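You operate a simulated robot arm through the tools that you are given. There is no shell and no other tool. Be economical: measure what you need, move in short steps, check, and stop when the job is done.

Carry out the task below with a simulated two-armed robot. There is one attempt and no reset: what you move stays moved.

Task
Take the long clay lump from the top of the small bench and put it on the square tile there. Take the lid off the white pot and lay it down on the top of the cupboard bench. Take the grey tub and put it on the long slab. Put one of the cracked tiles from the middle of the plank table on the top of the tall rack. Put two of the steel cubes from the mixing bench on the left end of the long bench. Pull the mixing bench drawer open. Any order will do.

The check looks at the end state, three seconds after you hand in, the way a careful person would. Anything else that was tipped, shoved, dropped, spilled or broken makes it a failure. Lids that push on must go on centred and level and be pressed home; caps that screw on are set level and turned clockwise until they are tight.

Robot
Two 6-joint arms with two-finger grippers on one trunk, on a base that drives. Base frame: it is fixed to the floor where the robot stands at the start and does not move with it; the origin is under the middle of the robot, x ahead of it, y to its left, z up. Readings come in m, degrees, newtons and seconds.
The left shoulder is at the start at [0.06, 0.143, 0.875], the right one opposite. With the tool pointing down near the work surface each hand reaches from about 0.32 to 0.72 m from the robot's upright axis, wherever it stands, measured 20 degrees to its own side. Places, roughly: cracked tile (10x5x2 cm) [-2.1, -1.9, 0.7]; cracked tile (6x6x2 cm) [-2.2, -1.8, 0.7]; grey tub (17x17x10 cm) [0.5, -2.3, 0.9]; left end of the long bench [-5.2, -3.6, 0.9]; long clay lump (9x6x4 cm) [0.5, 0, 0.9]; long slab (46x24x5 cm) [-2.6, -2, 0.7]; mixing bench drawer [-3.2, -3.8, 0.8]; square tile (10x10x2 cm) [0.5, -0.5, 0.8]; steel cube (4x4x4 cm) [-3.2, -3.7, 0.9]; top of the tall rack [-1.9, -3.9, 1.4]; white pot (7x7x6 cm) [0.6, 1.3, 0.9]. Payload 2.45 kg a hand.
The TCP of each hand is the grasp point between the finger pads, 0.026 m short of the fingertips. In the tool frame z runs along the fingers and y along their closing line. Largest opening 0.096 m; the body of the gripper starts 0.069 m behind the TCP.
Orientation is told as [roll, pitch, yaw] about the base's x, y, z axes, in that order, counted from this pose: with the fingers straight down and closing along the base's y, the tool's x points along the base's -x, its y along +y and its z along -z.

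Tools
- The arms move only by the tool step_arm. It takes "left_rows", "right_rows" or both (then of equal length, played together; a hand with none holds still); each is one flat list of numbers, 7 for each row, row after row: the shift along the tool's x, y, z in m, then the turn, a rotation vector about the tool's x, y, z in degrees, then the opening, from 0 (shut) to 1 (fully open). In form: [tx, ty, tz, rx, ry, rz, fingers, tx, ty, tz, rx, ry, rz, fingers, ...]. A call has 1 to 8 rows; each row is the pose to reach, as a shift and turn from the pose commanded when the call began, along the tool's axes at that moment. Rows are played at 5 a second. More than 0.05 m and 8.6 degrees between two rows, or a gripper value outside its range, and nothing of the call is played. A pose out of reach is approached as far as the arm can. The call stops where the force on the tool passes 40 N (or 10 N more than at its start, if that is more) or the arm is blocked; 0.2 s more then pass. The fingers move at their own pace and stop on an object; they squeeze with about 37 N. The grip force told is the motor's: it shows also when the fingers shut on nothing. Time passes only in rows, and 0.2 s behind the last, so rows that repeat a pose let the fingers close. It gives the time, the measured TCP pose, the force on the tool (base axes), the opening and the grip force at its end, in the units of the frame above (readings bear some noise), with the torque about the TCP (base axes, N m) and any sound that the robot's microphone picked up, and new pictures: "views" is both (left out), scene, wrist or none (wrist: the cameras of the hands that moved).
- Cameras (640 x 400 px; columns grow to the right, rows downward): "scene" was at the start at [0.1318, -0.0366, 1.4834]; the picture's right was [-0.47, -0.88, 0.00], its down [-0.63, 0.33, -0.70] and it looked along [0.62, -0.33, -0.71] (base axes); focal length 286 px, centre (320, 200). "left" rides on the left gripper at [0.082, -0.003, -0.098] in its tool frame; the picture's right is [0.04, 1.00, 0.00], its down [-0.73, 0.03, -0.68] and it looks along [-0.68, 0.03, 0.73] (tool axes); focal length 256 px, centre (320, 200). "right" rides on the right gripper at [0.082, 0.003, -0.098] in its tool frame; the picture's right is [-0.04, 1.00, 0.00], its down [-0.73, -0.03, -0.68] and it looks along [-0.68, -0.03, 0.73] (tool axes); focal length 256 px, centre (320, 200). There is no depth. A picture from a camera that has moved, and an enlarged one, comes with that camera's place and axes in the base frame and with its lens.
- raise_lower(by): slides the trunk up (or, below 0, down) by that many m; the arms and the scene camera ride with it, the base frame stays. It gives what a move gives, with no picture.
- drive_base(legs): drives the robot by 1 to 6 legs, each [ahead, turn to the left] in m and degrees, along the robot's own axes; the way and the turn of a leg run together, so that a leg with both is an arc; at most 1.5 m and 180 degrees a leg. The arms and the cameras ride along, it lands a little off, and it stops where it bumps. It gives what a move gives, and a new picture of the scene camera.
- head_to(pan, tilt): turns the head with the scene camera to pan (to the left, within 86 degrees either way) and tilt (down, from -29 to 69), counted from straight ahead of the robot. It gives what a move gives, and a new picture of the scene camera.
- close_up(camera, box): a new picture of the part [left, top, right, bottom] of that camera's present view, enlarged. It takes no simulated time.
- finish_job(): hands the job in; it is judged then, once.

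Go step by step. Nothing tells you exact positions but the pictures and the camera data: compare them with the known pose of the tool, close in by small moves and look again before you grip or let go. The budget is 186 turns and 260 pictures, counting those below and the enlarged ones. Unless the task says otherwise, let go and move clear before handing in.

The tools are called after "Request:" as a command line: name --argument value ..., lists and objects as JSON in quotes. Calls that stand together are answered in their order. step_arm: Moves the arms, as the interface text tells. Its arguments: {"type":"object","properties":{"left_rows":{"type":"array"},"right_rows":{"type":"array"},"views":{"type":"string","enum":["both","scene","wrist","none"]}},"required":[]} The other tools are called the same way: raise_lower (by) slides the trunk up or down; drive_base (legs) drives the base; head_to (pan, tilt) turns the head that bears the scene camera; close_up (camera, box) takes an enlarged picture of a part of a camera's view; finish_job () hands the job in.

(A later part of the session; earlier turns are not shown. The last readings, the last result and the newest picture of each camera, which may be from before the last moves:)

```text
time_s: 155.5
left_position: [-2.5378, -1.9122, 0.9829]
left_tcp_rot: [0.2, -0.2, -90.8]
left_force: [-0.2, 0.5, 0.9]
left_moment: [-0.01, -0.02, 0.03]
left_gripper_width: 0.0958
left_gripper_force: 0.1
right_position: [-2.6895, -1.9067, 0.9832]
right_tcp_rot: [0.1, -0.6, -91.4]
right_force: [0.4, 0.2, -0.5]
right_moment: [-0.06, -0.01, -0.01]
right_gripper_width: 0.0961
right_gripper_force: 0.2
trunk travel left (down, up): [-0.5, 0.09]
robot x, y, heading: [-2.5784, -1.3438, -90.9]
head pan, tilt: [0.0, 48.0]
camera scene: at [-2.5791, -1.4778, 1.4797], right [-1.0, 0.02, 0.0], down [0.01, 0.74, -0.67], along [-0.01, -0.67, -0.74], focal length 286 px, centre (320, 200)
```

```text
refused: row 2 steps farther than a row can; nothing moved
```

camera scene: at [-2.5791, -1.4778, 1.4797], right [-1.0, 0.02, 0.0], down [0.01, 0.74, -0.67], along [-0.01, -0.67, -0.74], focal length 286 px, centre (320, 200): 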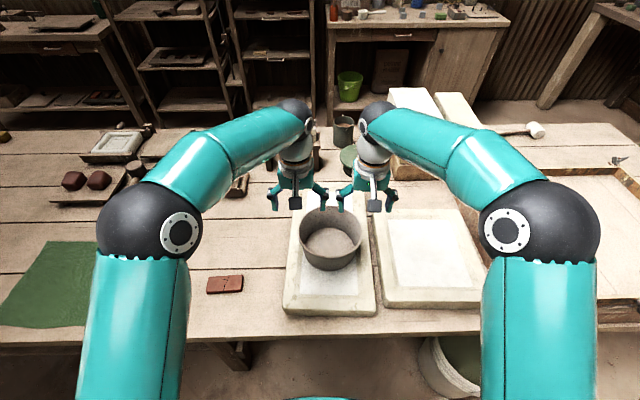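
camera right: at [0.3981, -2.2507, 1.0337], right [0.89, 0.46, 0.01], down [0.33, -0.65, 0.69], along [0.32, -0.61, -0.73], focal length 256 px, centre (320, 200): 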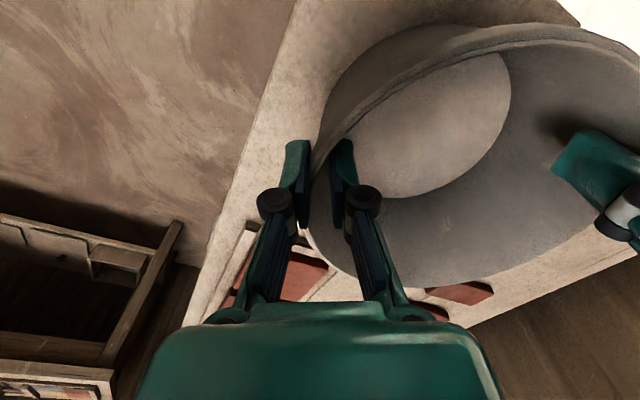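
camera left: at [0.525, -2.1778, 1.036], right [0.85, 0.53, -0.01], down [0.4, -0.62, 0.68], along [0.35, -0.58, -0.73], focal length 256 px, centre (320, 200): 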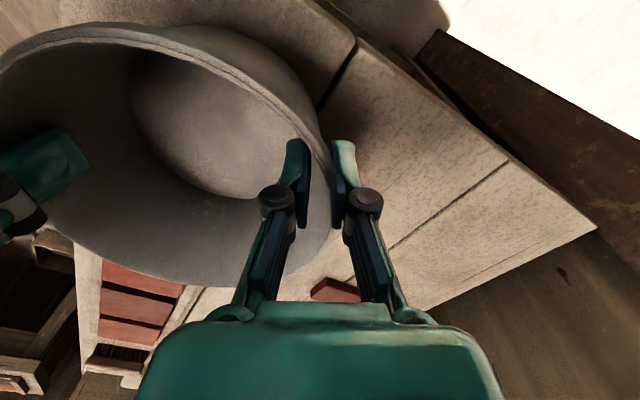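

Request:
step_arm --left_rows '[0, 0.02, -0.04, 0, 0, 0, 1, 0.015, 0.062, -0.05, 0, 0, 0, 1, 0.031, 0.108, -0.05, 0, 0, 0, 1, 0.047, 0.154, -0.05, 0, 0, 0, 1, 0.063, 0.2, -0.05, 0, 0, 0, 1, 0.079, 0.246, -0.05, 0, 0, 0, 1, 0.095, 0.292, -0.05, 0, 0, 0, 1, 0.111, 0.338, -0.05, 0, 0, 0, 1]' --right_rows '[0, 0, -0.03, 0, 0, 0, 1, 0.02, -0.01, -0.06, 0, 0, 0, 1, 0.05, -0.03, -0.09, 0, 0, 0, 1, 0.08, -0.05, -0.11, 0, 0, 0, 1, 0.11, -0.07, -0.12, 0, 0, 0, 1, 0.14, -0.09, -0.12, 0, 0, 0, 1, 0.16, -0.11, -0.12, 0, 0, 0, 1, 0.16, -0.13, -0.12, 0, 0, 0, 1]' --views "both"

```text
time_s: 157.3
left_position: [-2.1988, -1.8067, 1.0307]
left_tcp_rot: [0.0, -0.2, -90.8]
left_force: [-0.2, 0.2, -0.2]
left_moment: [-0.02, 0.03, -0.03]
left_gripper_width: 0.0962
left_gripper_force: 0.1
right_position: [-2.8167, -1.7422, 1.0989]
right_tcp_rot: [-0.1, -0.7, -91.4]
right_force: [-1.1, -0.7, 0.5]
right_moment: [-0.01, 0.0, 0.01]
right_gripper_width: 0.0963
right_gripper_force: 0.1
trunk travel left (down, up): [-0.5, 0.09]
robot x, y, heading: [-2.5763, -1.3431, -91.0]
head pan, tilt: [0.0, 48.0]
camera scene: at [-2.5786, -1.4785, 1.4797], right [-1.0, 0.02, 0.0], down [0.01, 0.74, -0.67], along [-0.01, -0.67, -0.74], focal length 286 px, centre (320, 200)
camera right: at [-2.8088, -1.6601, 1.1959], right [1.0, -0.06, 0.0], down [-0.05, -0.72, 0.69], along [-0.04, -0.69, -0.73], focal length 256 px, centre (320, 200)
camera left: at [-2.201, -1.7247, 1.1276], right [1.0, 0.03, 0.0], down [0.02, -0.73, 0.68], along [0.02, -0.68, -0.73], focal length 256 px, centre (320, 200)
```

scene: 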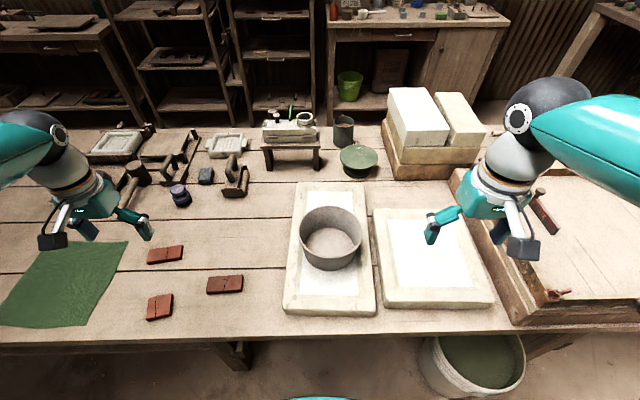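
right: 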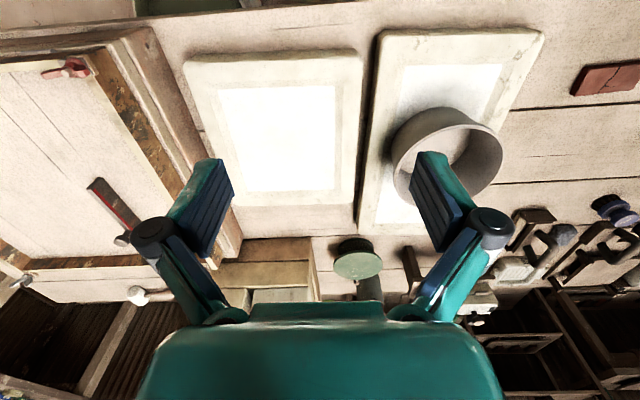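
left: 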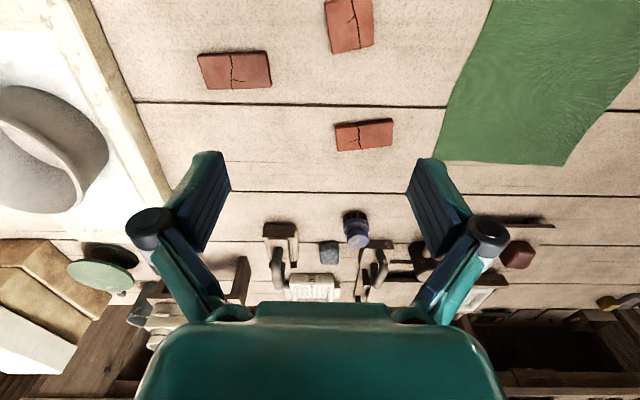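

All three tiles are cracked. The rack top (z≈1.41) is too high for a straight-down grip, so I need an inclined tool; first a free-space reach test with the left hand pitched 50° forward and raised.

Request:
step_arm --left_rows '[0, -0.02, -0.044, 0, -7.2, 0, 1, 0, -0.04, -0.088, 0, -14.4, 0, 1, 0, -0.06, -0.132, 0, -21.6, 0, 1, 0, -0.08, -0.176, 0, -28.8, 0, 1, 0, -0.1, -0.22, 0, -36, 0, 1, 0, -0.12, -0.264, 0, -43.2, 0, 1, 0, -0.14, -0.308, 0, -50, 0, 1]' --views "scene"

```text
time_s: 158.9
left_position: [-2.3396, -1.8035, 1.3404]
left_tcp_rot: [0.2, -50.3, -91.0]
left_force: [-0.3, 0.1, -0.7]
left_moment: [0.02, -0.02, 0.03]
left_gripper_width: 0.0962
left_gripper_force: 0.0
right_position: [-2.8156, -1.7409, 1.0998]
right_tcp_rot: [0.1, -0.9, -91.4]
right_force: [-0.1, 0.6, 0.0]
right_moment: [0.04, -0.02, 0.02]
right_gripper_width: 0.0958
right_gripper_force: 0.2
trunk travel left (down, up): [-0.5, 0.09]
robot x, y, heading: [-2.5782, -1.3368, -90.7]
head pan, tilt: [0.0, 48.0]
camera scene: at [-2.5796, -1.4782, 1.4797], right [-1.0, 0.02, 0.0], down [0.01, 0.74, -0.67], along [-0.01, -0.67, -0.74], focal length 286 px, centre (320, 200)
```

scene: 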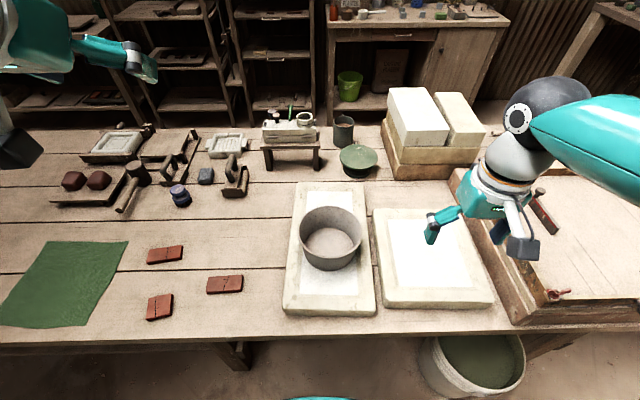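

Request:
step_arm --left_rows '[-0.041, 0, 0.0178, 0, 0, 0, 1, -0.082, 0, 0.0356, 0, 0, 0, 1]' --views "none"

```text
time_s: 159.5
left_position: [-2.3404, -1.8864, 1.3805]
left_tcp_rot: [0.1, -49.9, -91.0]
left_force: [-0.1, 0.0, -0.1]
left_moment: [0.03, 0.02, 0.0]
left_gripper_width: 0.0961
left_gripper_force: 0.0
right_position: [-2.8162, -1.7436, 1.0986]
right_tcp_rot: [0.0, -0.7, -91.5]
right_force: [-0.9, 0.6, 0.7]
right_moment: [0.01, -0.02, 0.0]
right_gripper_width: 0.0958
right_gripper_force: 0.0
trunk travel left (down, up): [-0.5, 0.09]
robot x, y, heading: [-2.5775, -1.344, -91.0]
head pan, tilt: [0.0, 48.0]
```

Reach is good (z 1.38 without raising the trunk). Now I'll bring the pitched hand down toward the squarish tile near (-2.158, -1.787), turning it ~8° to match.

Request:
step_arm --left_rows '[0.04, 0.015, 0.02, -0.8, 0, -0.65, 1, 0.08, 0.03, 0.04, -1.5, 0, -1.3, 1, 0.12, 0.046, 0.06, -2.3, 0, -1.9, 1, 0.16, 0.061, 0.08, -3.1, 0, -2.6, 1, 0.2, 0.077, 0.1, -3.8, 0, -3.2, 1, 0.24, 0.092, 0.12, -4.6, 0, -3.9, 1, 0.28, 0.108, 0.14, -5.4, 0, -4.5, 1, 0.32, 0.123, 0.16, -6.1, 0, -5.1, 1]' --views "wrist"

```text
time_s: 161.3
left_position: [-2.2205, -1.8051, 1.0447]
left_tcp_rot: [-0.4, -50.2, -81.9]
left_force: [0.7, -0.6, -0.9]
left_moment: [0.06, -0.01, -0.05]
left_gripper_width: 0.0958
left_gripper_force: 0.0
left hand out of reach, approached as far as the arm can: row 8
right_position: [-2.8158, -1.7426, 1.0992]
right_tcp_rot: [0.0, -0.7, -91.4]
right_force: [0.1, -0.1, 1.0]
right_moment: [-0.03, 0.02, 0.0]
right_gripper_width: 0.0957
right_gripper_force: 0.0
trunk travel left (down, up): [-0.5, 0.09]
robot x, y, heading: [-2.576, -1.3406, -91.0]
head pan, tilt: [0.0, 48.0]
camera left: at [-2.2407, -1.6791, 1.0439], right [0.99, 0.16, -0.04], down [0.03, 0.05, 1.0], along [0.16, -0.99, 0.05], focal length 256 px, centre (320, 200)
```

left: 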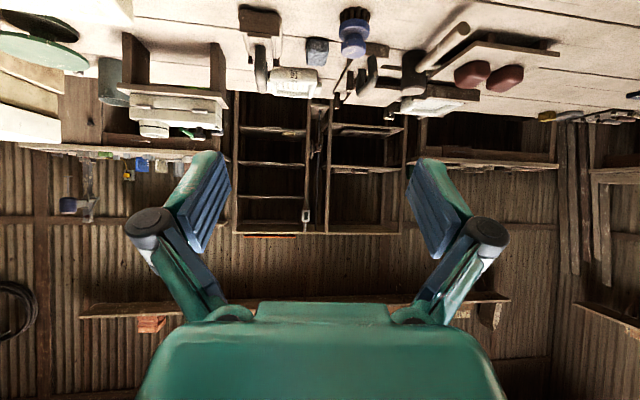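

At low height with this pitch the wrist folds too far. Lowering the trunk fixes that: first raise the left hand and draw the right back, then back off so the right hand clears the table edge.

Request:
step_arm --left_rows '[-0.033, 0, -0.0276, 0, 0, 0, 1, -0.066, 0, -0.055, 0, 0, 0, 1, -0.099, 0, -0.083, 0, 0, 0, 1, -0.132, 0, -0.11, 0, 0, 0, 1, -0.165, 0, -0.138, 0, 0, 0, 1, -0.198, 0, -0.166, 0, 0, 0, 1, -0.23, 0, -0.193, 0, 0, 0, 1]' --right_rows '[0.01, 0, 0, 0, 0, 0, 1, 0.02, 0, 0, 0, 0, 0, 1, 0.03, 0, 0, 0, 0, 0, 1, 0.04, 0, 0, 0, 0, 0, 1, 0.05, 0, 0, 0, 0, 0, 1, 0.06, 0, 0, 0, 0, 0, 1, 0.06, 0, 0, 0, 0, 0, 1]' --views "none"

Request:
drive_base --legs '[[-0.13, 0]]'

```text
time_s: 162.9
left_position: [-2.2206, -1.8062, 1.3471]
left_tcp_rot: [0.2, -50.1, -83.1]
left_force: [-0.2, -0.2, 0.2]
left_moment: [0.01, -0.01, 0.0]
left_gripper_width: 0.0959
left_gripper_force: 0.1
left hand out of reach, approached as far as the arm can: row 1
right_position: [-2.813, -1.6828, 1.097]
right_tcp_rot: [-0.1, -0.6, -91.4]
right_force: [1.0, -0.8, -0.8]
right_moment: [-0.02, -0.01, -0.01]
right_gripper_width: 0.0961
right_gripper_force: 0.1
trunk travel left (down, up): [-0.5, 0.09]
robot x, y, heading: [-2.5754, -1.3409, -91.1]
head pan, tilt: [0.0, 48.0]
```

```text
time_s: 164.2
left_position: [-2.2172, -1.6771, 1.347]
left_tcp_rot: [0.1, -50.2, -83.1]
left_force: [-0.6, 1.5, -0.6]
left_moment: [-0.05, -0.01, 0.0]
left_gripper_width: 0.0959
left_gripper_force: 0.1
right_position: [-2.8112, -1.5531, 1.1001]
right_tcp_rot: [-0.2, -0.9, -91.4]
right_force: [0.5, 0.4, 0.0]
right_moment: [-0.02, 0.01, -0.02]
right_gripper_width: 0.0961
right_gripper_force: 0.1
trunk travel left (down, up): [-0.5, 0.09]
robot x, y, heading: [-2.572, -1.2117, -91.0]
head pan, tilt: [0.0, 48.0]
camera scene: at [-2.5768, -1.3481, 1.48], right [-1.0, 0.02, 0.0], down [0.01, 0.74, -0.67], along [-0.01, -0.67, -0.74], focal length 286 px, centre (320, 200)
```

scene: 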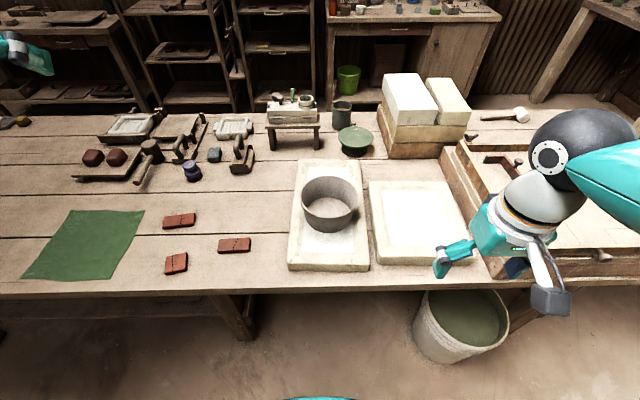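

Right hand is now off the table edge. Lowering the trunk.

Request:
raise_lower --by -0.4

Request:
head_to --pan 25 --tilt 35

```text
time_s: 168.1
left_position: [-2.2169, -1.6788, 0.9476]
left_tcp_rot: [0.1, -50.2, -82.9]
left_force: [0.4, -0.5, -0.3]
left_moment: [0.0, 0.01, 0.0]
left_gripper_width: 0.0961
left_gripper_force: 0.2
right_position: [-2.81, -1.5538, 0.6982]
right_tcp_rot: [-0.1, -0.9, -91.5]
right_force: [0.4, -1.1, -0.9]
right_moment: [0.01, 0.0, 0.02]
right_gripper_width: 0.0958
right_gripper_force: 0.0
trunk travel left (down, up): [-0.1, 0.49]
robot x, y, heading: [-2.572, -1.2154, -90.9]
head pan, tilt: [0.0, 48.0]
```

```text
time_s: 168.9
left_position: [-2.2168, -1.678, 0.9471]
left_tcp_rot: [0.1, -50.3, -82.9]
left_force: [-0.3, -0.2, 0.1]
left_moment: [0.05, -0.03, -0.01]
left_gripper_width: 0.096
left_gripper_force: 0.0
right_position: [-2.8097, -1.5551, 0.7]
right_tcp_rot: [-0.1, -0.8, -91.4]
right_force: [-0.3, 0.2, -0.1]
right_moment: [0.01, 0.05, 0.02]
right_gripper_width: 0.096
right_gripper_force: 0.0
trunk travel left (down, up): [-0.1, 0.49]
robot x, y, heading: [-2.5698, -1.2126, -91.3]
head pan, tilt: [25.0, 35.0]
camera scene: at [-2.5398, -1.3522, 1.0987], right [-0.91, -0.41, 0.0], down [-0.23, 0.52, -0.82], along [0.33, -0.75, -0.57], focal length 286 px, centre (320, 200)
```

scene: 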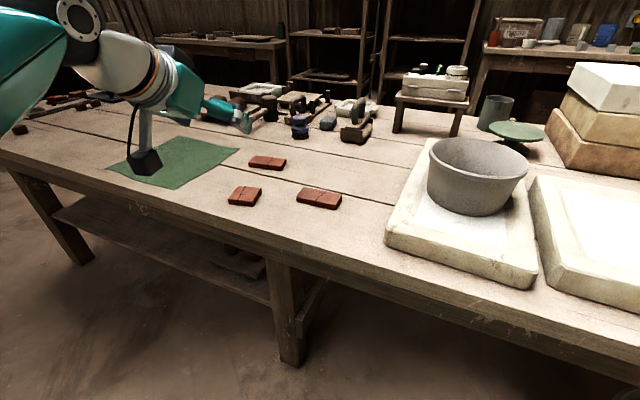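

Clear view; the squarish tile is at about (-2.15, -1.795). Moving the left hand down toward it.

Request:
step_arm --left_rows '[0.0114, 0.0132, 0.0435, 0, 0, 0, 1, 0.0228, 0.0264, 0.087, 0, 0, 0, 1, 0.0343, 0.0395, 0.1305, 0, 0, 0, 1, 0.0457, 0.0527, 0.174, 0, 0, 0, 1]' --views "both"

```text
time_s: 169.9
left_position: [-2.1495, -1.7753, 0.8003]
left_tcp_rot: [0.1, -50.3, -83.1]
left_force: [-0.5, 0.6, 0.4]
left_moment: [0.02, 0.0, 0.01]
left_gripper_width: 0.0958
left_gripper_force: 0.0
right_position: [-2.8112, -1.5544, 0.7001]
right_tcp_rot: [0.0, -0.8, -91.4]
right_force: [0.0, 0.2, 0.0]
right_moment: [0.01, 0.02, 0.01]
right_gripper_width: 0.0959
right_gripper_force: 0.0
trunk travel left (down, up): [-0.1, 0.49]
robot x, y, heading: [-2.5732, -1.2098, -91.2]
head pan, tilt: [25.0, 35.0]
camera scene: at [-2.5398, -1.3522, 1.0987], right [-0.91, -0.41, 0.0], down [-0.23, 0.52, -0.82], along [0.33, -0.75, -0.57], focal length 286 px, centre (320, 200)
camera left: at [-2.17, -1.6479, 0.7994], right [0.99, 0.15, -0.03], down [0.02, 0.06, 1.0], along [0.15, -0.99, 0.05], focal length 256 px, centre (320, 200)
```

scene: 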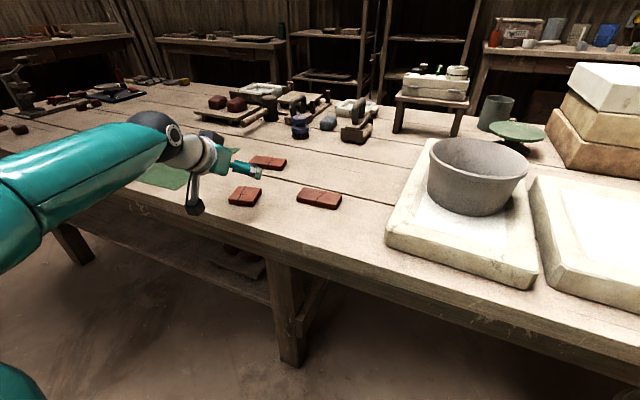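
left: 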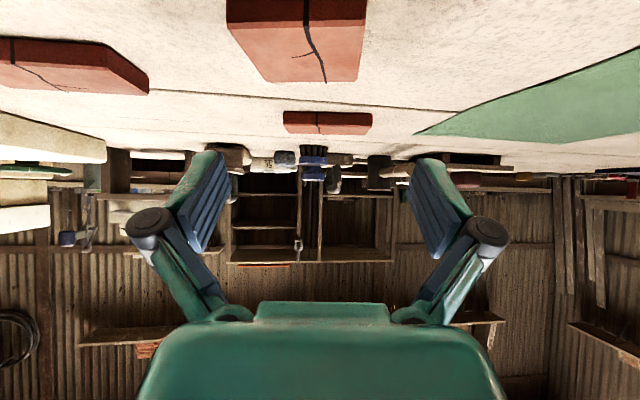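

Tile centre is about (-2.159, -1.790), its top at z 0.73. I'll align and lower to 15 mm above the grip height.

Request:
step_arm --left_rows '[0.016, -0.0114, 0.0125, -1.5, 0, -1.3, 1, 0.035, -0.0114, 0.028, -3, 0, -2.5, 1]' --views "both"

Request:
close_up --camera "scene" --box '[170, 130, 330, 230]'

```text
time_s: 170.5
left_position: [-2.1636, -1.7778, 0.7562]
left_tcp_rot: [0.2, -50.3, -79.0]
left_force: [0.0, -0.2, -0.2]
left_moment: [0.01, -0.04, -0.04]
left_gripper_width: 0.0959
left_gripper_force: 0.0
right_position: [-2.8108, -1.5547, 0.6991]
right_tcp_rot: [0.0, -0.8, -91.4]
right_force: [0.3, 0.4, 0.2]
right_moment: [0.02, -0.04, -0.01]
right_gripper_width: 0.0963
right_gripper_force: 0.0
trunk travel left (down, up): [-0.1, 0.49]
robot x, y, heading: [-2.5737, -1.2114, -91.2]
head pan, tilt: [25.0, 35.0]
camera scene: at [-2.5397, -1.3523, 1.0987], right [-0.91, -0.41, 0.0], down [-0.23, 0.52, -0.82], along [0.33, -0.75, -0.57], focal length 286 px, centre (320, 200)
camera left: at [-2.1916, -1.6529, 0.7553], right [0.98, 0.22, -0.03], down [0.02, 0.06, 1.0], along [0.22, -0.97, 0.05], focal length 256 px, centre (320, 200)
```

scene: 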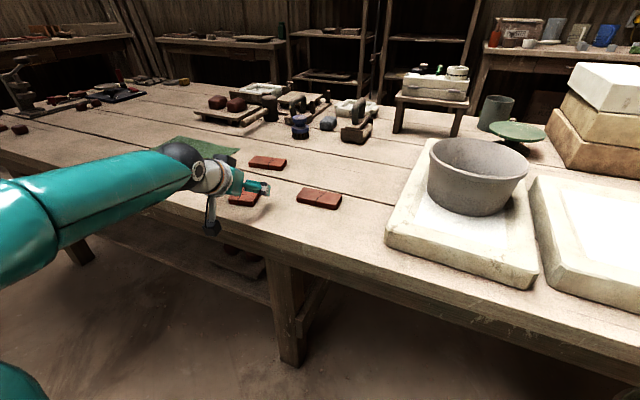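
left: 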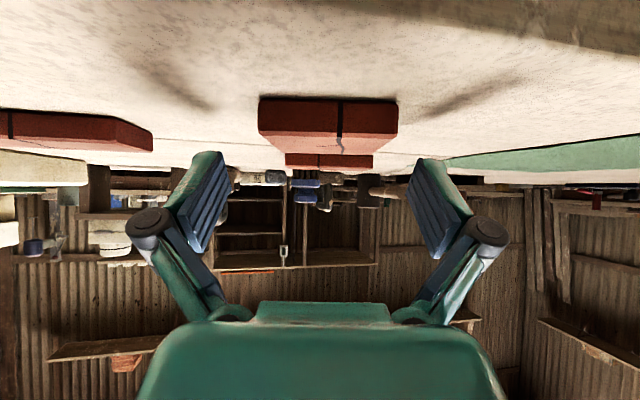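

```text
4.00 times, centred on (250, 180) of scene
camera zoom: at [-2.5397, -1.3523, 1.0987], right [-0.91, -0.41, 0.0], down [-0.23, 0.52, -0.82], along [0.33, -0.75, -0.57], focal length 1142 px, centre (600, 280)
```

zoom: 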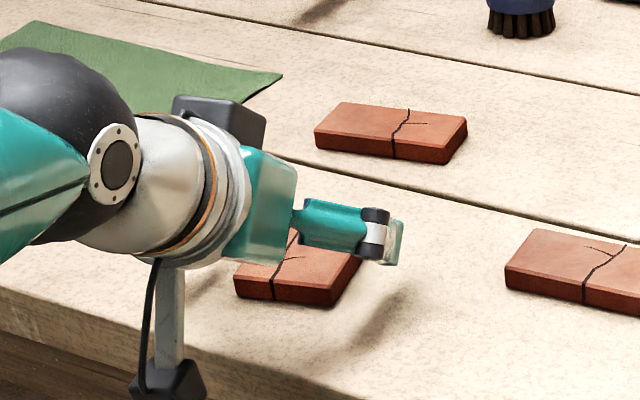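

Aligned. Lowering the last 16 mm and closing on the tile.

Request:
step_arm --left_rows '[0.0061, 0, 0.0051, 0, 0, 0, 1, 0.0119, 0, 0.01, 0, 0, 0, 1, 0.0119, 0, 0.01, 0, 0, 0, 0.6, 0.0119, 0, 0.01, 0, 0, 0, 0.3, 0.0119, 0, 0.01, 0, 0, 0, 0, 0.0119, 0, 0.01, 0, 0, 0, 0]' --views "wrist"

Request:
close_up --camera "scene" --box '[170, 130, 330, 230]'

```text
time_s: 171.9
left_position: [-2.1636, -1.7773, 0.7434]
left_tcp_rot: [0.2, -50.6, -79.0]
left_force: [-3.7, -1.4, 17.3]
left_moment: [-0.35, 0.57, -0.03]
left_gripper_width: 0.0572
left_gripper_force: 37.2
right_position: [-2.8104, -1.553, 0.7001]
right_tcp_rot: [0.0, -0.8, -91.4]
right_force: [-0.3, 0.3, 0.8]
right_moment: [0.01, 0.02, 0.02]
right_gripper_width: 0.096
right_gripper_force: 0.1
trunk travel left (down, up): [-0.1, 0.49]
robot x, y, heading: [-2.5742, -1.2099, -91.0]
head pan, tilt: [25.0, 35.0]
camera left: at [-2.1916, -1.6521, 0.743], right [0.98, 0.22, -0.03], down [0.02, 0.06, 1.0], along [0.22, -0.97, 0.06], focal length 256 px, centre (320, 200)
```

left: 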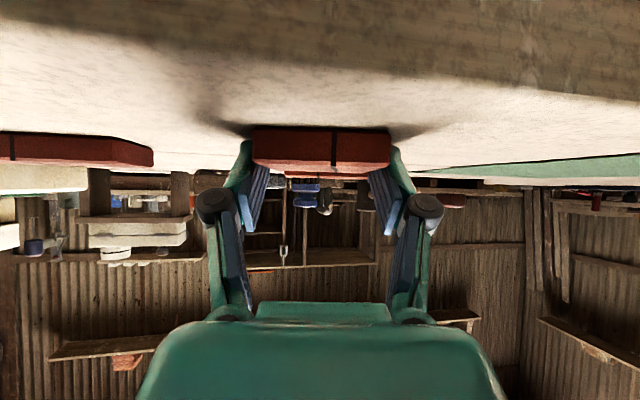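

```text
4.00 times, centred on (250, 180) of scene
camera zoom: at [-2.5407, -1.3511, 1.0991], right [-0.91, -0.41, 0.0], down [-0.23, 0.52, -0.82], along [0.33, -0.75, -0.57], focal length 1142 px, centre (600, 280)
```

zoom: 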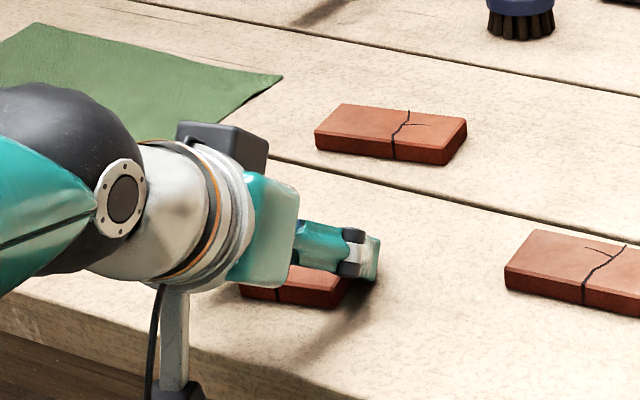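

Gripped at 5.7 cm width. Lifting gently.

Request:
step_arm --left_rows '[-0.0077, 0, -0.0064, 0, 0, 0, 0, -0.023, 0, -0.0193, 0, 0, 0, 0, -0.046, 0, -0.0386, 0, 0, 0, 0]' --views "none"

Request:
close_up --camera "scene" --box '[170, 110, 330, 210]'

```text
time_s: 172.7
left_position: [-2.1636, -1.777, 0.799]
left_tcp_rot: [0.2, -50.1, -79.1]
left_force: [-0.6, 0.3, -1.1]
left_moment: [0.02, 0.0, 0.02]
left_gripper_width: 0.0573
left_gripper_force: 37.2
right_position: [-2.81, -1.5545, 0.7006]
right_tcp_rot: [-0.1, -0.8, -91.5]
right_force: [-0.6, -0.5, 0.7]
right_moment: [0.02, 0.02, 0.01]
right_gripper_width: 0.0962
right_gripper_force: 0.2
trunk travel left (down, up): [-0.1, 0.49]
robot x, y, heading: [-2.5682, -1.2144, -91.3]
head pan, tilt: [25.0, 35.0]
```

```text
4.00 times, centred on (250, 160) of scene
camera zoom: at [-2.5395, -1.3524, 1.0986], right [-0.91, -0.41, 0.0], down [-0.23, 0.52, -0.82], along [0.33, -0.75, -0.57], focal length 1142 px, centre (600, 360)
```

zoom: 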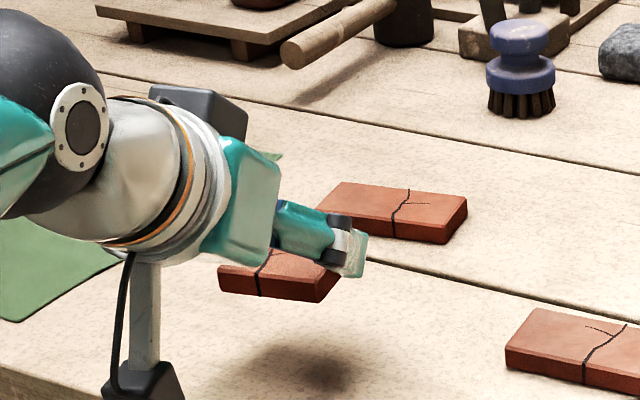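

The tile is held level. Raising the trunk fully, then drawing the left hand in toward the body.

Request:
raise_lower --by 0.49

Request:
step_arm --left_rows '[0.02, -0.035, -0.02, 0, 0, 0, 0, 0.03, -0.07, -0.04, 0, 0, 0, 0, 0.035, -0.11, -0.055, 0, 0, 0, 0, 0.035, -0.15, -0.07, 0, 0, 0, 0]' --views "scene"

```text
refused: 0.49 is not a number from -0.4 to 0.4
```

```text
time_s: 173.7
left_position: [-2.3254, -1.73, 0.8196]
left_tcp_rot: [0.2, -50.2, -79.0]
left_force: [1.7, 0.3, -1.1]
left_moment: [-0.02, -0.01, -0.01]
left_gripper_width: 0.057
left_gripper_force: 37.1
right_position: [-2.8103, -1.5555, 0.6991]
right_tcp_rot: [-0.2, -0.8, -91.4]
right_force: [-0.1, 0.0, 0.7]
right_moment: [-0.04, 0.0, -0.02]
right_gripper_width: 0.0959
right_gripper_force: 0.1
trunk travel left (down, up): [-0.1, 0.49]
robot x, y, heading: [-2.5724, -1.2142, -91.2]
head pan, tilt: [25.0, 35.0]
camera scene: at [-2.5395, -1.3524, 1.0987], right [-0.91, -0.41, 0.0], down [-0.23, 0.52, -0.82], along [0.33, -0.75, -0.57], focal length 286 px, centre (320, 200)
```

scene: 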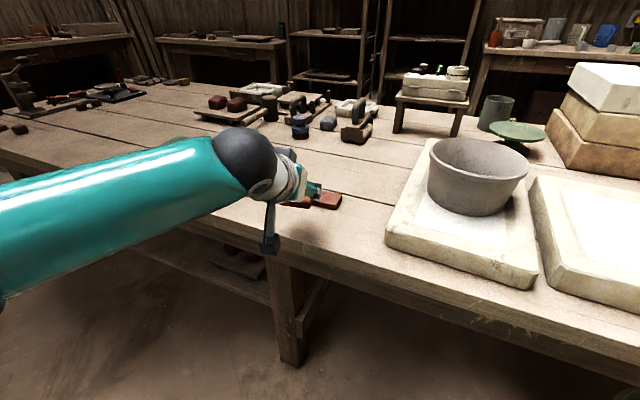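

Request:
raise_lower --by 0.4

Request:
raise_lower --by 0.09

Request:
drive_base --legs '[[0, 50]]'

Request:
drive_base --legs '[[0, 41]]'

```text
time_s: 177.6
left_position: [-2.325, -1.7296, 1.2195]
left_tcp_rot: [0.3, -50.3, -79.0]
left_force: [0.8, -0.5, -1.4]
left_moment: [0.02, 0.02, 0.01]
left_gripper_width: 0.057
left_gripper_force: 37.2
right_position: [-2.8103, -1.5546, 1.0969]
right_tcp_rot: [-0.1, -0.8, -91.4]
right_force: [0.2, -0.1, -0.6]
right_moment: [-0.02, -0.02, 0.01]
right_gripper_width: 0.0961
right_gripper_force: 0.0
trunk travel left (down, up): [-0.5, 0.09]
robot x, y, heading: [-2.5709, -1.2082, -91.0]
head pan, tilt: [25.0, 35.0]
```

```text
time_s: 178.8
left_position: [-2.3247, -1.731, 1.3093]
left_tcp_rot: [0.3, -50.2, -79.0]
left_force: [-0.5, 0.6, -0.1]
left_moment: [-0.01, 0.02, 0.01]
left_gripper_width: 0.0572
left_gripper_force: 37.0
right_position: [-2.8108, -1.5549, 1.1884]
right_tcp_rot: [-0.2, -0.7, -91.4]
right_force: [-0.6, 0.2, -1.0]
right_moment: [0.0, 0.02, 0.01]
right_gripper_width: 0.096
right_gripper_force: 0.1
trunk travel left (down, up): [-0.59, 0.0]
robot x, y, heading: [-2.5743, -1.2169, -91.2]
head pan, tilt: [25.0, 35.0]
```

```text
time_s: 181.8
left_position: [-2.0149, -1.3454, 1.3102]
left_tcp_rot: [0.1, -50.3, -28.1]
left_force: [-0.7, -0.3, -1.0]
left_moment: [0.02, 0.05, 0.03]
left_gripper_width: 0.0569
left_gripper_force: 36.7
right_position: [-2.4573, -1.6117, 1.1894]
right_tcp_rot: [-0.1, -0.7, -40.5]
right_force: [0.3, -0.6, -0.2]
right_moment: [0.04, -0.04, -0.01]
right_gripper_width: 0.096
right_gripper_force: 0.1
trunk travel left (down, up): [-0.59, 0.0]
robot x, y, heading: [-2.5882, -1.2302, -40.3]
head pan, tilt: [25.0, 35.0]
camera scene: at [-2.4586, -1.2932, 1.5887], right [-0.26, -0.97, 0.0], down [-0.55, 0.15, -0.82], along [0.79, -0.21, -0.57], focal length 286 px, centre (320, 200)
```

scene: 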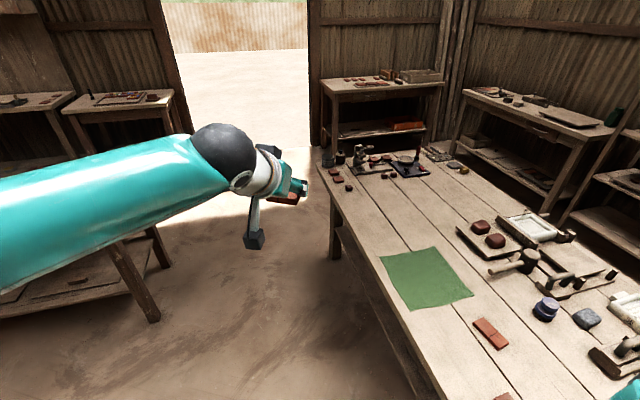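

```text
time_s: 184.3
left_position: [-2.0786, -0.9469, 1.3093]
left_tcp_rot: [0.1, -50.2, 12.3]
left_force: [0.0, 0.0, -1.5]
left_moment: [0.02, 0.03, 0.01]
left_gripper_width: 0.057
left_gripper_force: 36.5
right_position: [-2.2424, -1.4364, 1.19]
right_tcp_rot: [0.0, -0.9, -0.1]
right_force: [0.2, 0.3, 0.6]
right_moment: [0.01, 0.02, -0.03]
right_gripper_width: 0.0963
right_gripper_force: 0.2
trunk travel left (down, up): [-0.59, 0.0]
robot x, y, heading: [-2.5911, -1.2584, -0.1]
head pan, tilt: [25.0, 35.0]
camera scene: at [-2.4492, -1.2172, 1.5887], right [0.42, -0.91, 0.0], down [-0.52, -0.24, -0.82], along [0.74, 0.34, -0.57], focal length 286 px, centre (320, 200)
```

scene: 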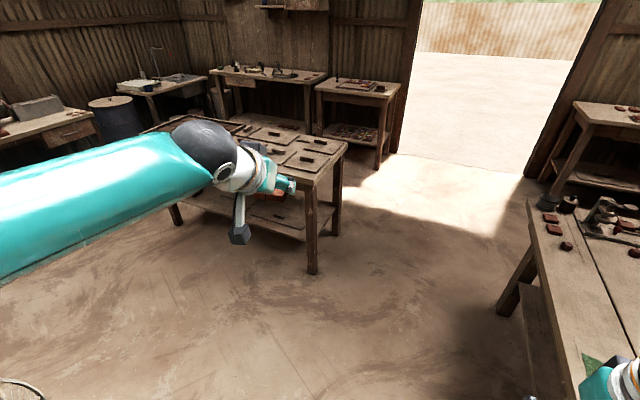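

Heading east along the aisle.

Request:
drive_base --legs '[[1.2, 1], [1.2, -1]]'

Request:
drive_base --legs '[[0, -50]]'

Request:
drive_base --legs '[[0, -40]]'

```text
time_s: 196.3
left_position: [0.3361, -0.9644, 1.3105]
left_tcp_rot: [0.1, -50.1, 11.3]
left_force: [0.4, -0.5, -0.3]
left_moment: [0.0, 0.04, -0.03]
left_gripper_width: 0.0574
left_gripper_force: 37.4
right_position: [0.1617, -1.4502, 1.1893]
right_tcp_rot: [0.0, -0.6, -1.1]
right_force: [0.5, 0.0, -0.7]
right_moment: [-0.01, 0.02, -0.02]
right_gripper_width: 0.0958
right_gripper_force: 0.1
trunk travel left (down, up): [-0.59, 0.0]
robot x, y, heading: [-0.1809, -1.2636, -0.7]
head pan, tilt: [25.0, 35.0]
camera scene: at [-0.04, -1.2288, 1.5887], right [0.41, -0.91, 0.0], down [-0.52, -0.23, -0.82], along [0.75, 0.33, -0.57], focal length 286 px, centre (320, 200)
```

scene: 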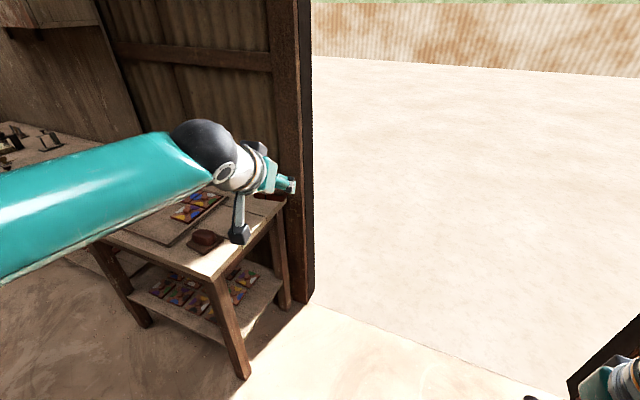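

```text
time_s: 199.2
left_position: [0.3824, -1.4656, 1.3108]
left_tcp_rot: [0.3, -50.2, -38.4]
left_force: [-0.1, -0.4, -0.4]
left_moment: [0.02, 0.02, 0.0]
left_gripper_width: 0.0573
left_gripper_force: 36.7
right_position: [-0.1005, -1.6486, 1.1911]
right_tcp_rot: [0.0, -0.7, -50.8]
right_force: [-0.2, -1.2, -0.3]
right_moment: [0.0, -0.04, 0.0]
right_gripper_width: 0.096
right_gripper_force: 0.0
trunk travel left (down, up): [-0.59, 0.0]
robot x, y, heading: [-0.1589, -1.2478, -50.5]
head pan, tilt: [25.0, 35.0]
camera scene: at [-0.0433, -1.3333, 1.5887], right [-0.43, -0.9, 0.0], down [-0.52, 0.25, -0.82], along [0.74, -0.35, -0.57], focal length 286 px, centre (320, 200)
```

scene: 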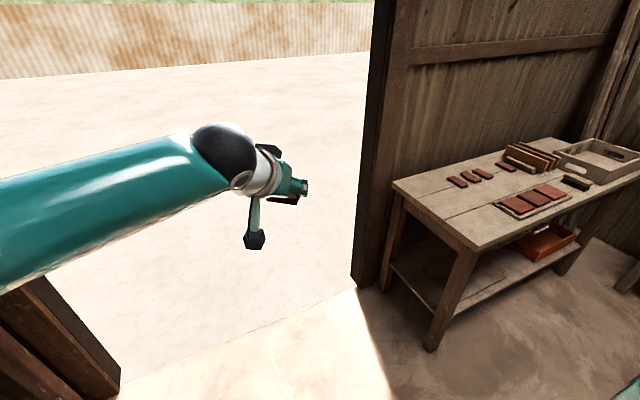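

```text
time_s: 201.7
left_position: [0.1167, -1.7632, 1.3101]
left_tcp_rot: [0.1, -50.2, -78.5]
left_force: [0.9, -0.3, -1.5]
left_moment: [0.02, -0.01, -0.01]
left_gripper_width: 0.0572
left_gripper_force: 36.7
right_position: [-0.3715, -1.5923, 1.1906]
right_tcp_rot: [-0.1, -0.7, -90.9]
right_force: [-0.2, -0.3, -1.2]
right_moment: [0.01, 0.0, -0.01]
right_gripper_width: 0.0959
right_gripper_force: 0.1
trunk travel left (down, up): [-0.59, 0.0]
robot x, y, heading: [-0.1373, -1.252, -90.6]
head pan, tilt: [25.0, 35.0]
camera scene: at [-0.1039, -1.3886, 1.5887], right [-0.91, -0.42, 0.0], down [-0.24, 0.52, -0.82], along [0.34, -0.74, -0.57], focal length 286 px, centre (320, 200)
```

scene: 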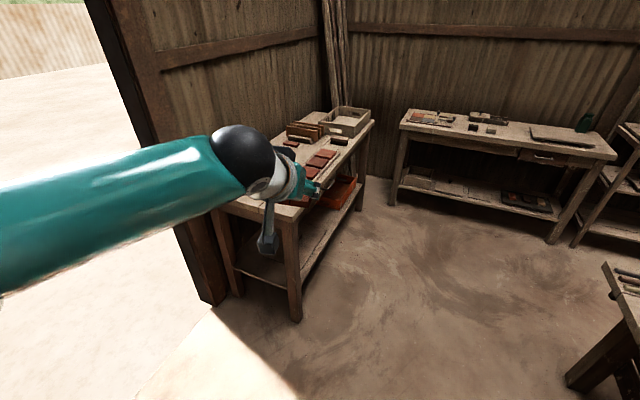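

Heading south past the tub bench, then I'll turn west along the aisle in front of the rack.

Request:
drive_base --legs '[[1.2, 0], [0.57, 0]]'

Request:
drive_base --legs '[[0, -50]]'

Request:
drive_base --legs '[[0, -40]]'

Request:
head_to --pan 15 --tilt 15

```text
time_s: 210.8
left_position: [0.1042, -3.5491, 1.3125]
left_tcp_rot: [0.1, -50.3, -78.5]
left_force: [0.1, 0.3, -0.7]
left_moment: [-0.01, 0.0, 0.0]
left_gripper_width: 0.0571
left_gripper_force: 37.3
right_position: [-0.3825, -3.3777, 1.1917]
right_tcp_rot: [-0.1, -0.7, -90.8]
right_force: [-0.5, -0.1, -0.6]
right_moment: [0.03, 0.0, 0.01]
right_gripper_width: 0.0961
right_gripper_force: 0.1
trunk travel left (down, up): [-0.59, 0.0]
robot x, y, heading: [-0.1511, -3.0344, -90.4]
head pan, tilt: [25.0, 35.0]
camera scene: at [-0.1155, -3.1746, 1.5886], right [-0.91, -0.41, 0.0], down [-0.24, 0.52, -0.82], along [0.34, -0.74, -0.57], focal length 286 px, centre (320, 200)
```

scene: 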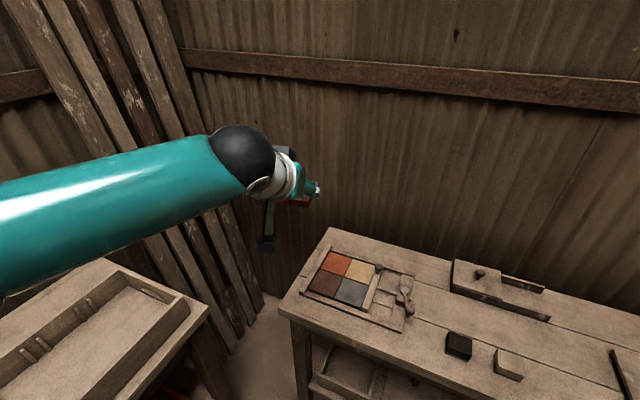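

```text
time_s: 213.8
left_position: [-0.384, -3.5597, 1.3118]
left_tcp_rot: [0.1, -50.2, -128.9]
left_force: [0.0, -0.5, -1.0]
left_moment: [0.02, -0.01, 0.0]
left_gripper_width: 0.0571
left_gripper_force: 37.6
right_position: [-0.5647, -3.0755, 1.1917]
right_tcp_rot: [-0.2, -0.8, -141.2]
right_force: [0.2, 0.1, -0.6]
right_moment: [0.02, 0.0, -0.02]
right_gripper_width: 0.0961
right_gripper_force: 0.0
trunk travel left (down, up): [-0.59, 0.0]
robot x, y, heading: [-0.1367, -3.0534, -140.8]
head pan, tilt: [25.0, 35.0]
camera scene: at [-0.2217, -3.1703, 1.5887], right [-0.9, 0.43, 0.0], down [0.25, 0.52, -0.82], along [-0.35, -0.74, -0.57], focal length 286 px, centre (320, 200)
```

scene: 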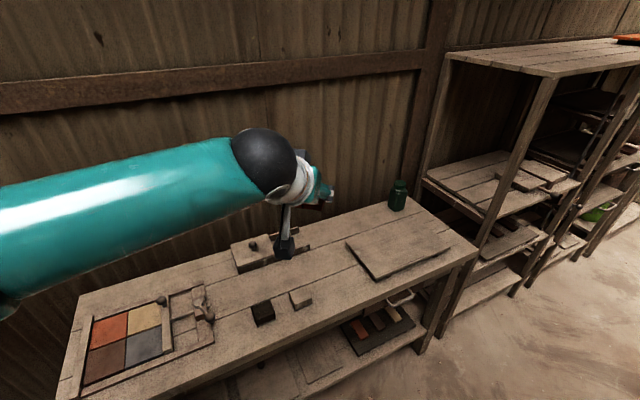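

```text
time_s: 216.3
left_position: [-0.6507, -3.2824, 1.312]
left_tcp_rot: [0.1, -50.1, -168.7]
left_force: [1.0, 0.2, -0.2]
left_moment: [-0.04, -0.01, 0.03]
left_gripper_width: 0.0572
left_gripper_force: 37.1
right_position: [-0.4779, -2.7952, 1.1924]
right_tcp_rot: [-0.1, -0.7, 178.9]
right_force: [-0.4, -0.9, 0.3]
right_moment: [0.03, 0.01, -0.02]
right_gripper_width: 0.0959
right_gripper_force: 0.1
trunk travel left (down, up): [-0.59, 0.0]
robot x, y, heading: [-0.1358, -3.0734, 179.5]
head pan, tilt: [25.0, 35.0]
camera scene: at [-0.2772, -3.1114, 1.5887], right [-0.42, 0.91, 0.0], down [0.52, 0.24, -0.82], along [-0.74, -0.34, -0.57], focal length 286 px, centre (320, 200)
```

scene: 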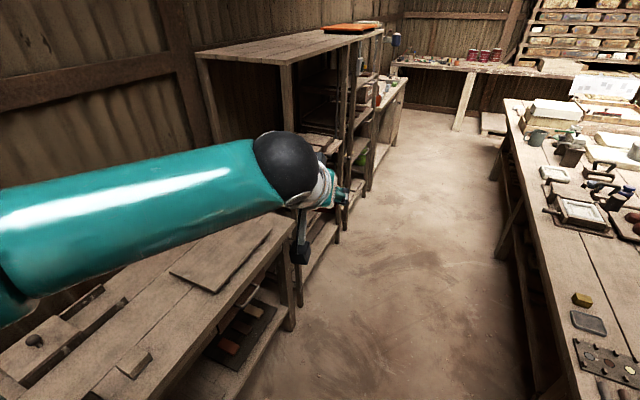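

```text
time_s: 217.1
left_position: [-0.6511, -3.2842, 1.3125]
left_tcp_rot: [-0.1, -50.1, -168.6]
left_force: [0.2, -0.3, -1.1]
left_moment: [0.01, -0.02, -0.02]
left_gripper_width: 0.0575
left_gripper_force: 36.8
right_position: [-0.4789, -2.7963, 1.1931]
right_tcp_rot: [-0.1, -0.7, 179.0]
right_force: [0.1, -0.3, -0.8]
right_moment: [0.03, 0.01, 0.02]
right_gripper_width: 0.0958
right_gripper_force: 0.1
trunk travel left (down, up): [-0.59, 0.0]
robot x, y, heading: [-0.137, -3.0767, 179.6]
head pan, tilt: [15.0, 15.0]
camera scene: at [-0.2877, -3.0995, 1.6206], right [-0.25, 0.97, 0.0], down [0.25, 0.07, -0.97], along [-0.93, -0.25, -0.26], focal length 286 px, centre (320, 200)
```

scene: 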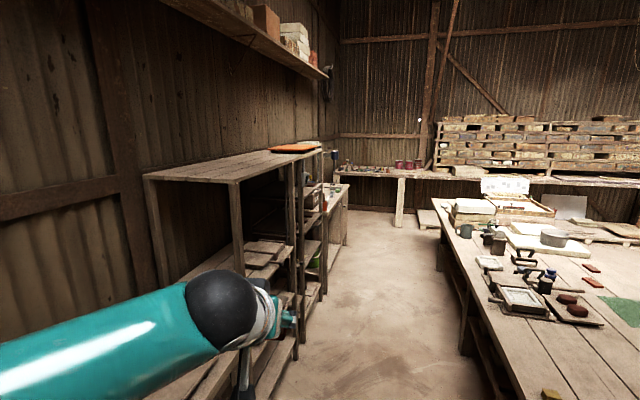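

The rack top's front edge is at y≈-3.67, z≈1.41. My left elbow sticks out toward the rack, so I'll bring the hand to the centre to tuck the elbow in before driving on.

Request:
step_arm --left_rows '[0, -0.045, 0, 0, 0, 0, 0, 0, -0.09, 0, 0, 0, 0, 0, 0, -0.135, 0, 0, 0, 0, 0, 0, -0.18, 0, 0, 0, 0, 0, 0, -0.22, 0, 0, 0, 0, 0]' --views "none"

Request:
head_to --pan 50 --tilt 40

```text
time_s: 218.3
left_position: [-0.6944, -3.0664, 1.3128]
left_tcp_rot: [0.2, -50.2, -168.7]
left_force: [0.5, 0.0, -1.0]
left_moment: [-0.02, -0.01, 0.05]
left_gripper_width: 0.0571
left_gripper_force: 36.3
right_position: [-0.4775, -2.7938, 1.1925]
right_tcp_rot: [0.0, -0.5, 178.8]
right_force: [0.0, 0.5, -0.2]
right_moment: [0.02, -0.03, 0.03]
right_gripper_width: 0.0957
right_gripper_force: 0.0
trunk travel left (down, up): [-0.59, 0.0]
robot x, y, heading: [-0.1373, -3.078, 179.9]
head pan, tilt: [15.0, 15.0]
```

```text
time_s: 219.3
left_position: [-0.6926, -3.0679, 1.3119]
left_tcp_rot: [0.1, -50.3, -168.7]
left_force: [-0.5, 0.0, 0.0]
left_moment: [0.01, -0.01, -0.03]
left_gripper_width: 0.0572
left_gripper_force: 37.0
right_position: [-0.4785, -2.795, 1.1931]
right_tcp_rot: [-0.1, -0.6, 178.8]
right_force: [0.1, 0.0, 0.1]
right_moment: [0.02, 0.02, -0.02]
right_gripper_width: 0.0959
right_gripper_force: 0.1
trunk travel left (down, up): [-0.59, 0.0]
robot x, y, heading: [-0.1377, -3.0746, 179.6]
head pan, tilt: [50.0, 40.0]
camera scene: at [-0.2526, -3.1394, 1.5812], right [-0.76, 0.65, 0.0], down [0.42, 0.49, -0.77], along [-0.5, -0.58, -0.64], focal length 286 px, centre (320, 200)
```

scene: 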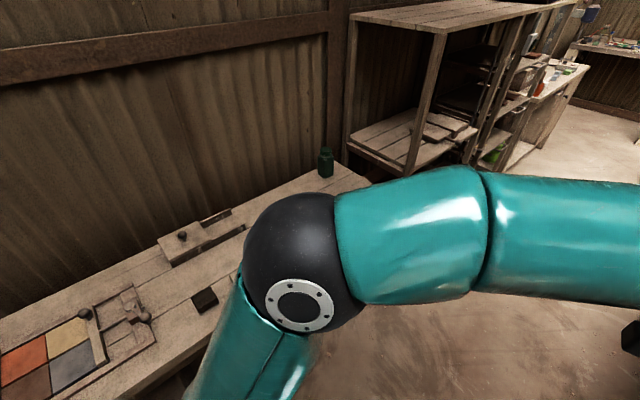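

Elbow is tucked in now. Raise the tile to about z 1.46 and a little closer, then drive west in front of the rack.

Request:
step_arm --left_rows '[-0.019, 0, -0.0356, 0, 0, 0, 0, -0.038, 0, -0.0713, 0, 0, 0, 0, -0.057, 0, -0.107, 0, 0, 0, 0, -0.0763, 0, -0.1425, 0, 0, 0, 0]' --views "none"

Request:
drive_base --legs '[[1.32, -2]]'

```text
time_s: 220.3
left_position: [-0.6368, -3.0512, 1.4629]
left_tcp_rot: [0.5, -50.1, -169.0]
left_force: [0.1, 0.3, 0.1]
left_moment: [0.01, 0.0, 0.0]
left_gripper_width: 0.0572
left_gripper_force: 36.4
right_position: [-0.4777, -2.7953, 1.1913]
right_tcp_rot: [0.0, -0.8, 178.9]
right_force: [0.0, 1.3, 0.0]
right_moment: [-0.05, 0.01, -0.03]
right_gripper_width: 0.0959
right_gripper_force: 0.1
trunk travel left (down, up): [-0.59, 0.0]
robot x, y, heading: [-0.1422, -3.0746, 179.9]
head pan, tilt: [50.0, 40.0]
```

```text
time_s: 227.1
left_position: [-1.9669, -3.0088, 1.4621]
left_tcp_rot: [0.2, -50.2, -170.5]
left_force: [0.6, -0.9, -0.9]
left_moment: [0.03, -0.02, -0.01]
left_gripper_width: 0.0572
left_gripper_force: 37.4
right_position: [-1.8016, -2.7563, 1.1933]
right_tcp_rot: [-0.1, -0.7, 177.1]
right_force: [-1.3, -0.9, 0.2]
right_moment: [0.01, 0.0, 0.03]
right_gripper_width: 0.096
right_gripper_force: 0.0
trunk travel left (down, up): [-0.59, 0.0]
robot x, y, heading: [-1.4696, -3.0463, 178.0]
head pan, tilt: [50.0, 40.0]
camera scene: at [-1.587, -3.1068, 1.5811], right [-0.74, 0.67, 0.0], down [0.43, 0.48, -0.77], along [-0.51, -0.57, -0.64], focal length 286 px, centre (320, 200)
```

scene: 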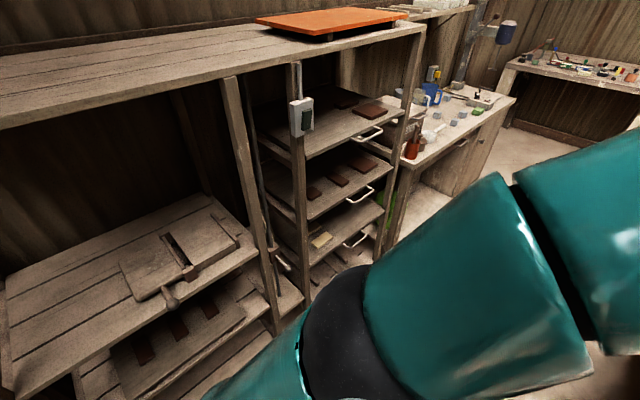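

Request:
drive_base --legs '[[0, 46]]'

Request:
drive_base --legs '[[0, 45]]'

Request:
head_to --pan 0 --tilt 15

```text
time_s: 229.8
left_position: [-1.8502, -3.3709, 1.4632]
left_tcp_rot: [0.2, -50.2, -125.8]
left_force: [-0.1, -0.8, -1.0]
left_moment: [0.05, 0.03, -0.04]
left_gripper_width: 0.057
left_gripper_force: 36.8
right_position: [-1.91, -3.0747, 1.1946]
right_tcp_rot: [-0.2, -0.8, -138.2]
right_force: [-0.2, 0.2, 0.9]
right_moment: [0.02, 0.02, -0.01]
right_gripper_width: 0.0962
right_gripper_force: 0.1
trunk travel left (down, up): [-0.59, 0.0]
robot x, y, heading: [-1.4855, -3.0292, -137.0]
head pan, tilt: [50.0, 40.0]
stopped in leg 1: the robot was blocked; the commanded pose is now the measured one
camera scene: at [-1.5234, -3.1558, 1.581], right [-1.0, -0.05, 0.0], down [-0.03, 0.64, -0.76], along [0.04, -0.76, -0.64], focal length 286 px, centre (320, 200)
```

scene: 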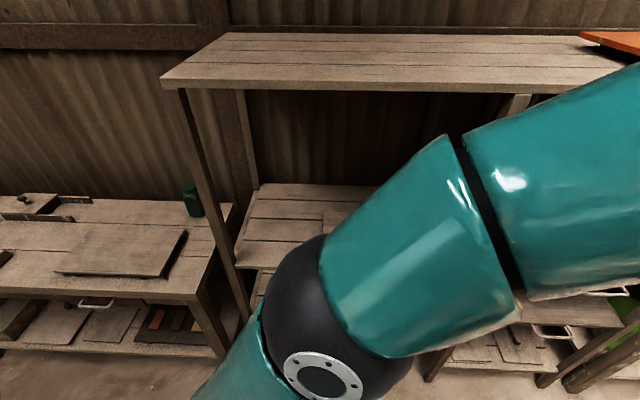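

```text
time_s: 232.9
left_position: [-1.497, -3.5316, 1.4628]
left_tcp_rot: [0.1, -50.2, -80.6]
left_force: [0.5, 0.1, -0.4]
left_moment: [0.05, 0.05, -0.05]
left_gripper_width: 0.0571
left_gripper_force: 37.3
right_position: [-1.7484, -3.3656, 1.1955]
right_tcp_rot: [-0.2, -0.8, -92.9]
right_force: [0.8, 0.5, 0.5]
right_moment: [0.0, 0.07, -0.01]
right_gripper_width: 0.0961
right_gripper_force: 0.2
trunk travel left (down, up): [-0.59, 0.0]
robot x, y, heading: [-1.5113, -3.0283, -92.2]
head pan, tilt: [50.0, 40.0]
stopped in leg 1: the robot was blocked; the commanded pose is now the measured one
camera scene: at [-1.4489, -3.1455, 1.581], right [-0.67, -0.74, 0.0], down [-0.48, 0.43, -0.76], along [0.57, -0.51, -0.64], focal length 286 px, centre (320, 200)
```

scene: 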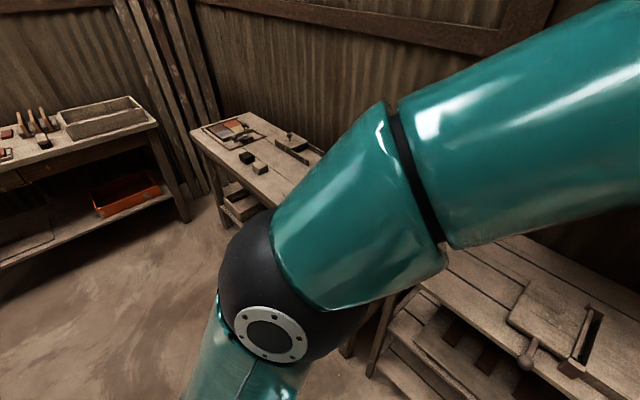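

```text
time_s: 234.1
left_position: [-1.5003, -3.5305, 1.463]
left_tcp_rot: [0.5, -50.2, -80.8]
left_force: [0.7, -0.1, -1.2]
left_moment: [0.02, 0.03, 0.02]
left_gripper_width: 0.0569
left_gripper_force: 37.2
right_position: [-1.7506, -3.365, 1.1953]
right_tcp_rot: [0.0, -0.8, -92.9]
right_force: [-0.1, -0.3, -0.1]
right_moment: [-0.01, -0.01, 0.04]
right_gripper_width: 0.0959
right_gripper_force: 0.0
trunk travel left (down, up): [-0.59, 0.0]
robot x, y, heading: [-1.514, -3.0315, -92.4]
head pan, tilt: [0.0, 15.0]
camera scene: at [-1.519, -3.1821, 1.6206], right [-1.0, 0.04, 0.0], down [0.01, 0.26, -0.97], along [-0.04, -0.96, -0.26], focal length 286 px, centre (320, 200)
```

scene: 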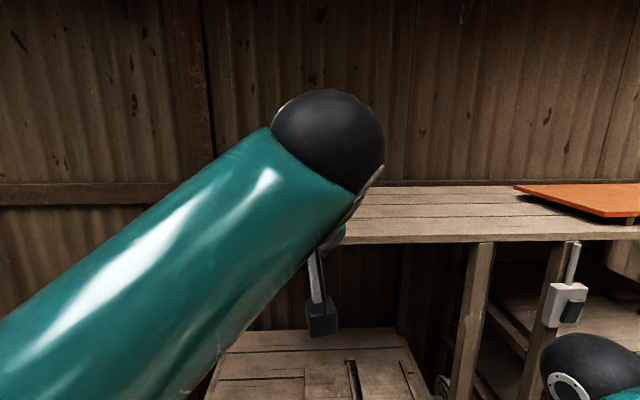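

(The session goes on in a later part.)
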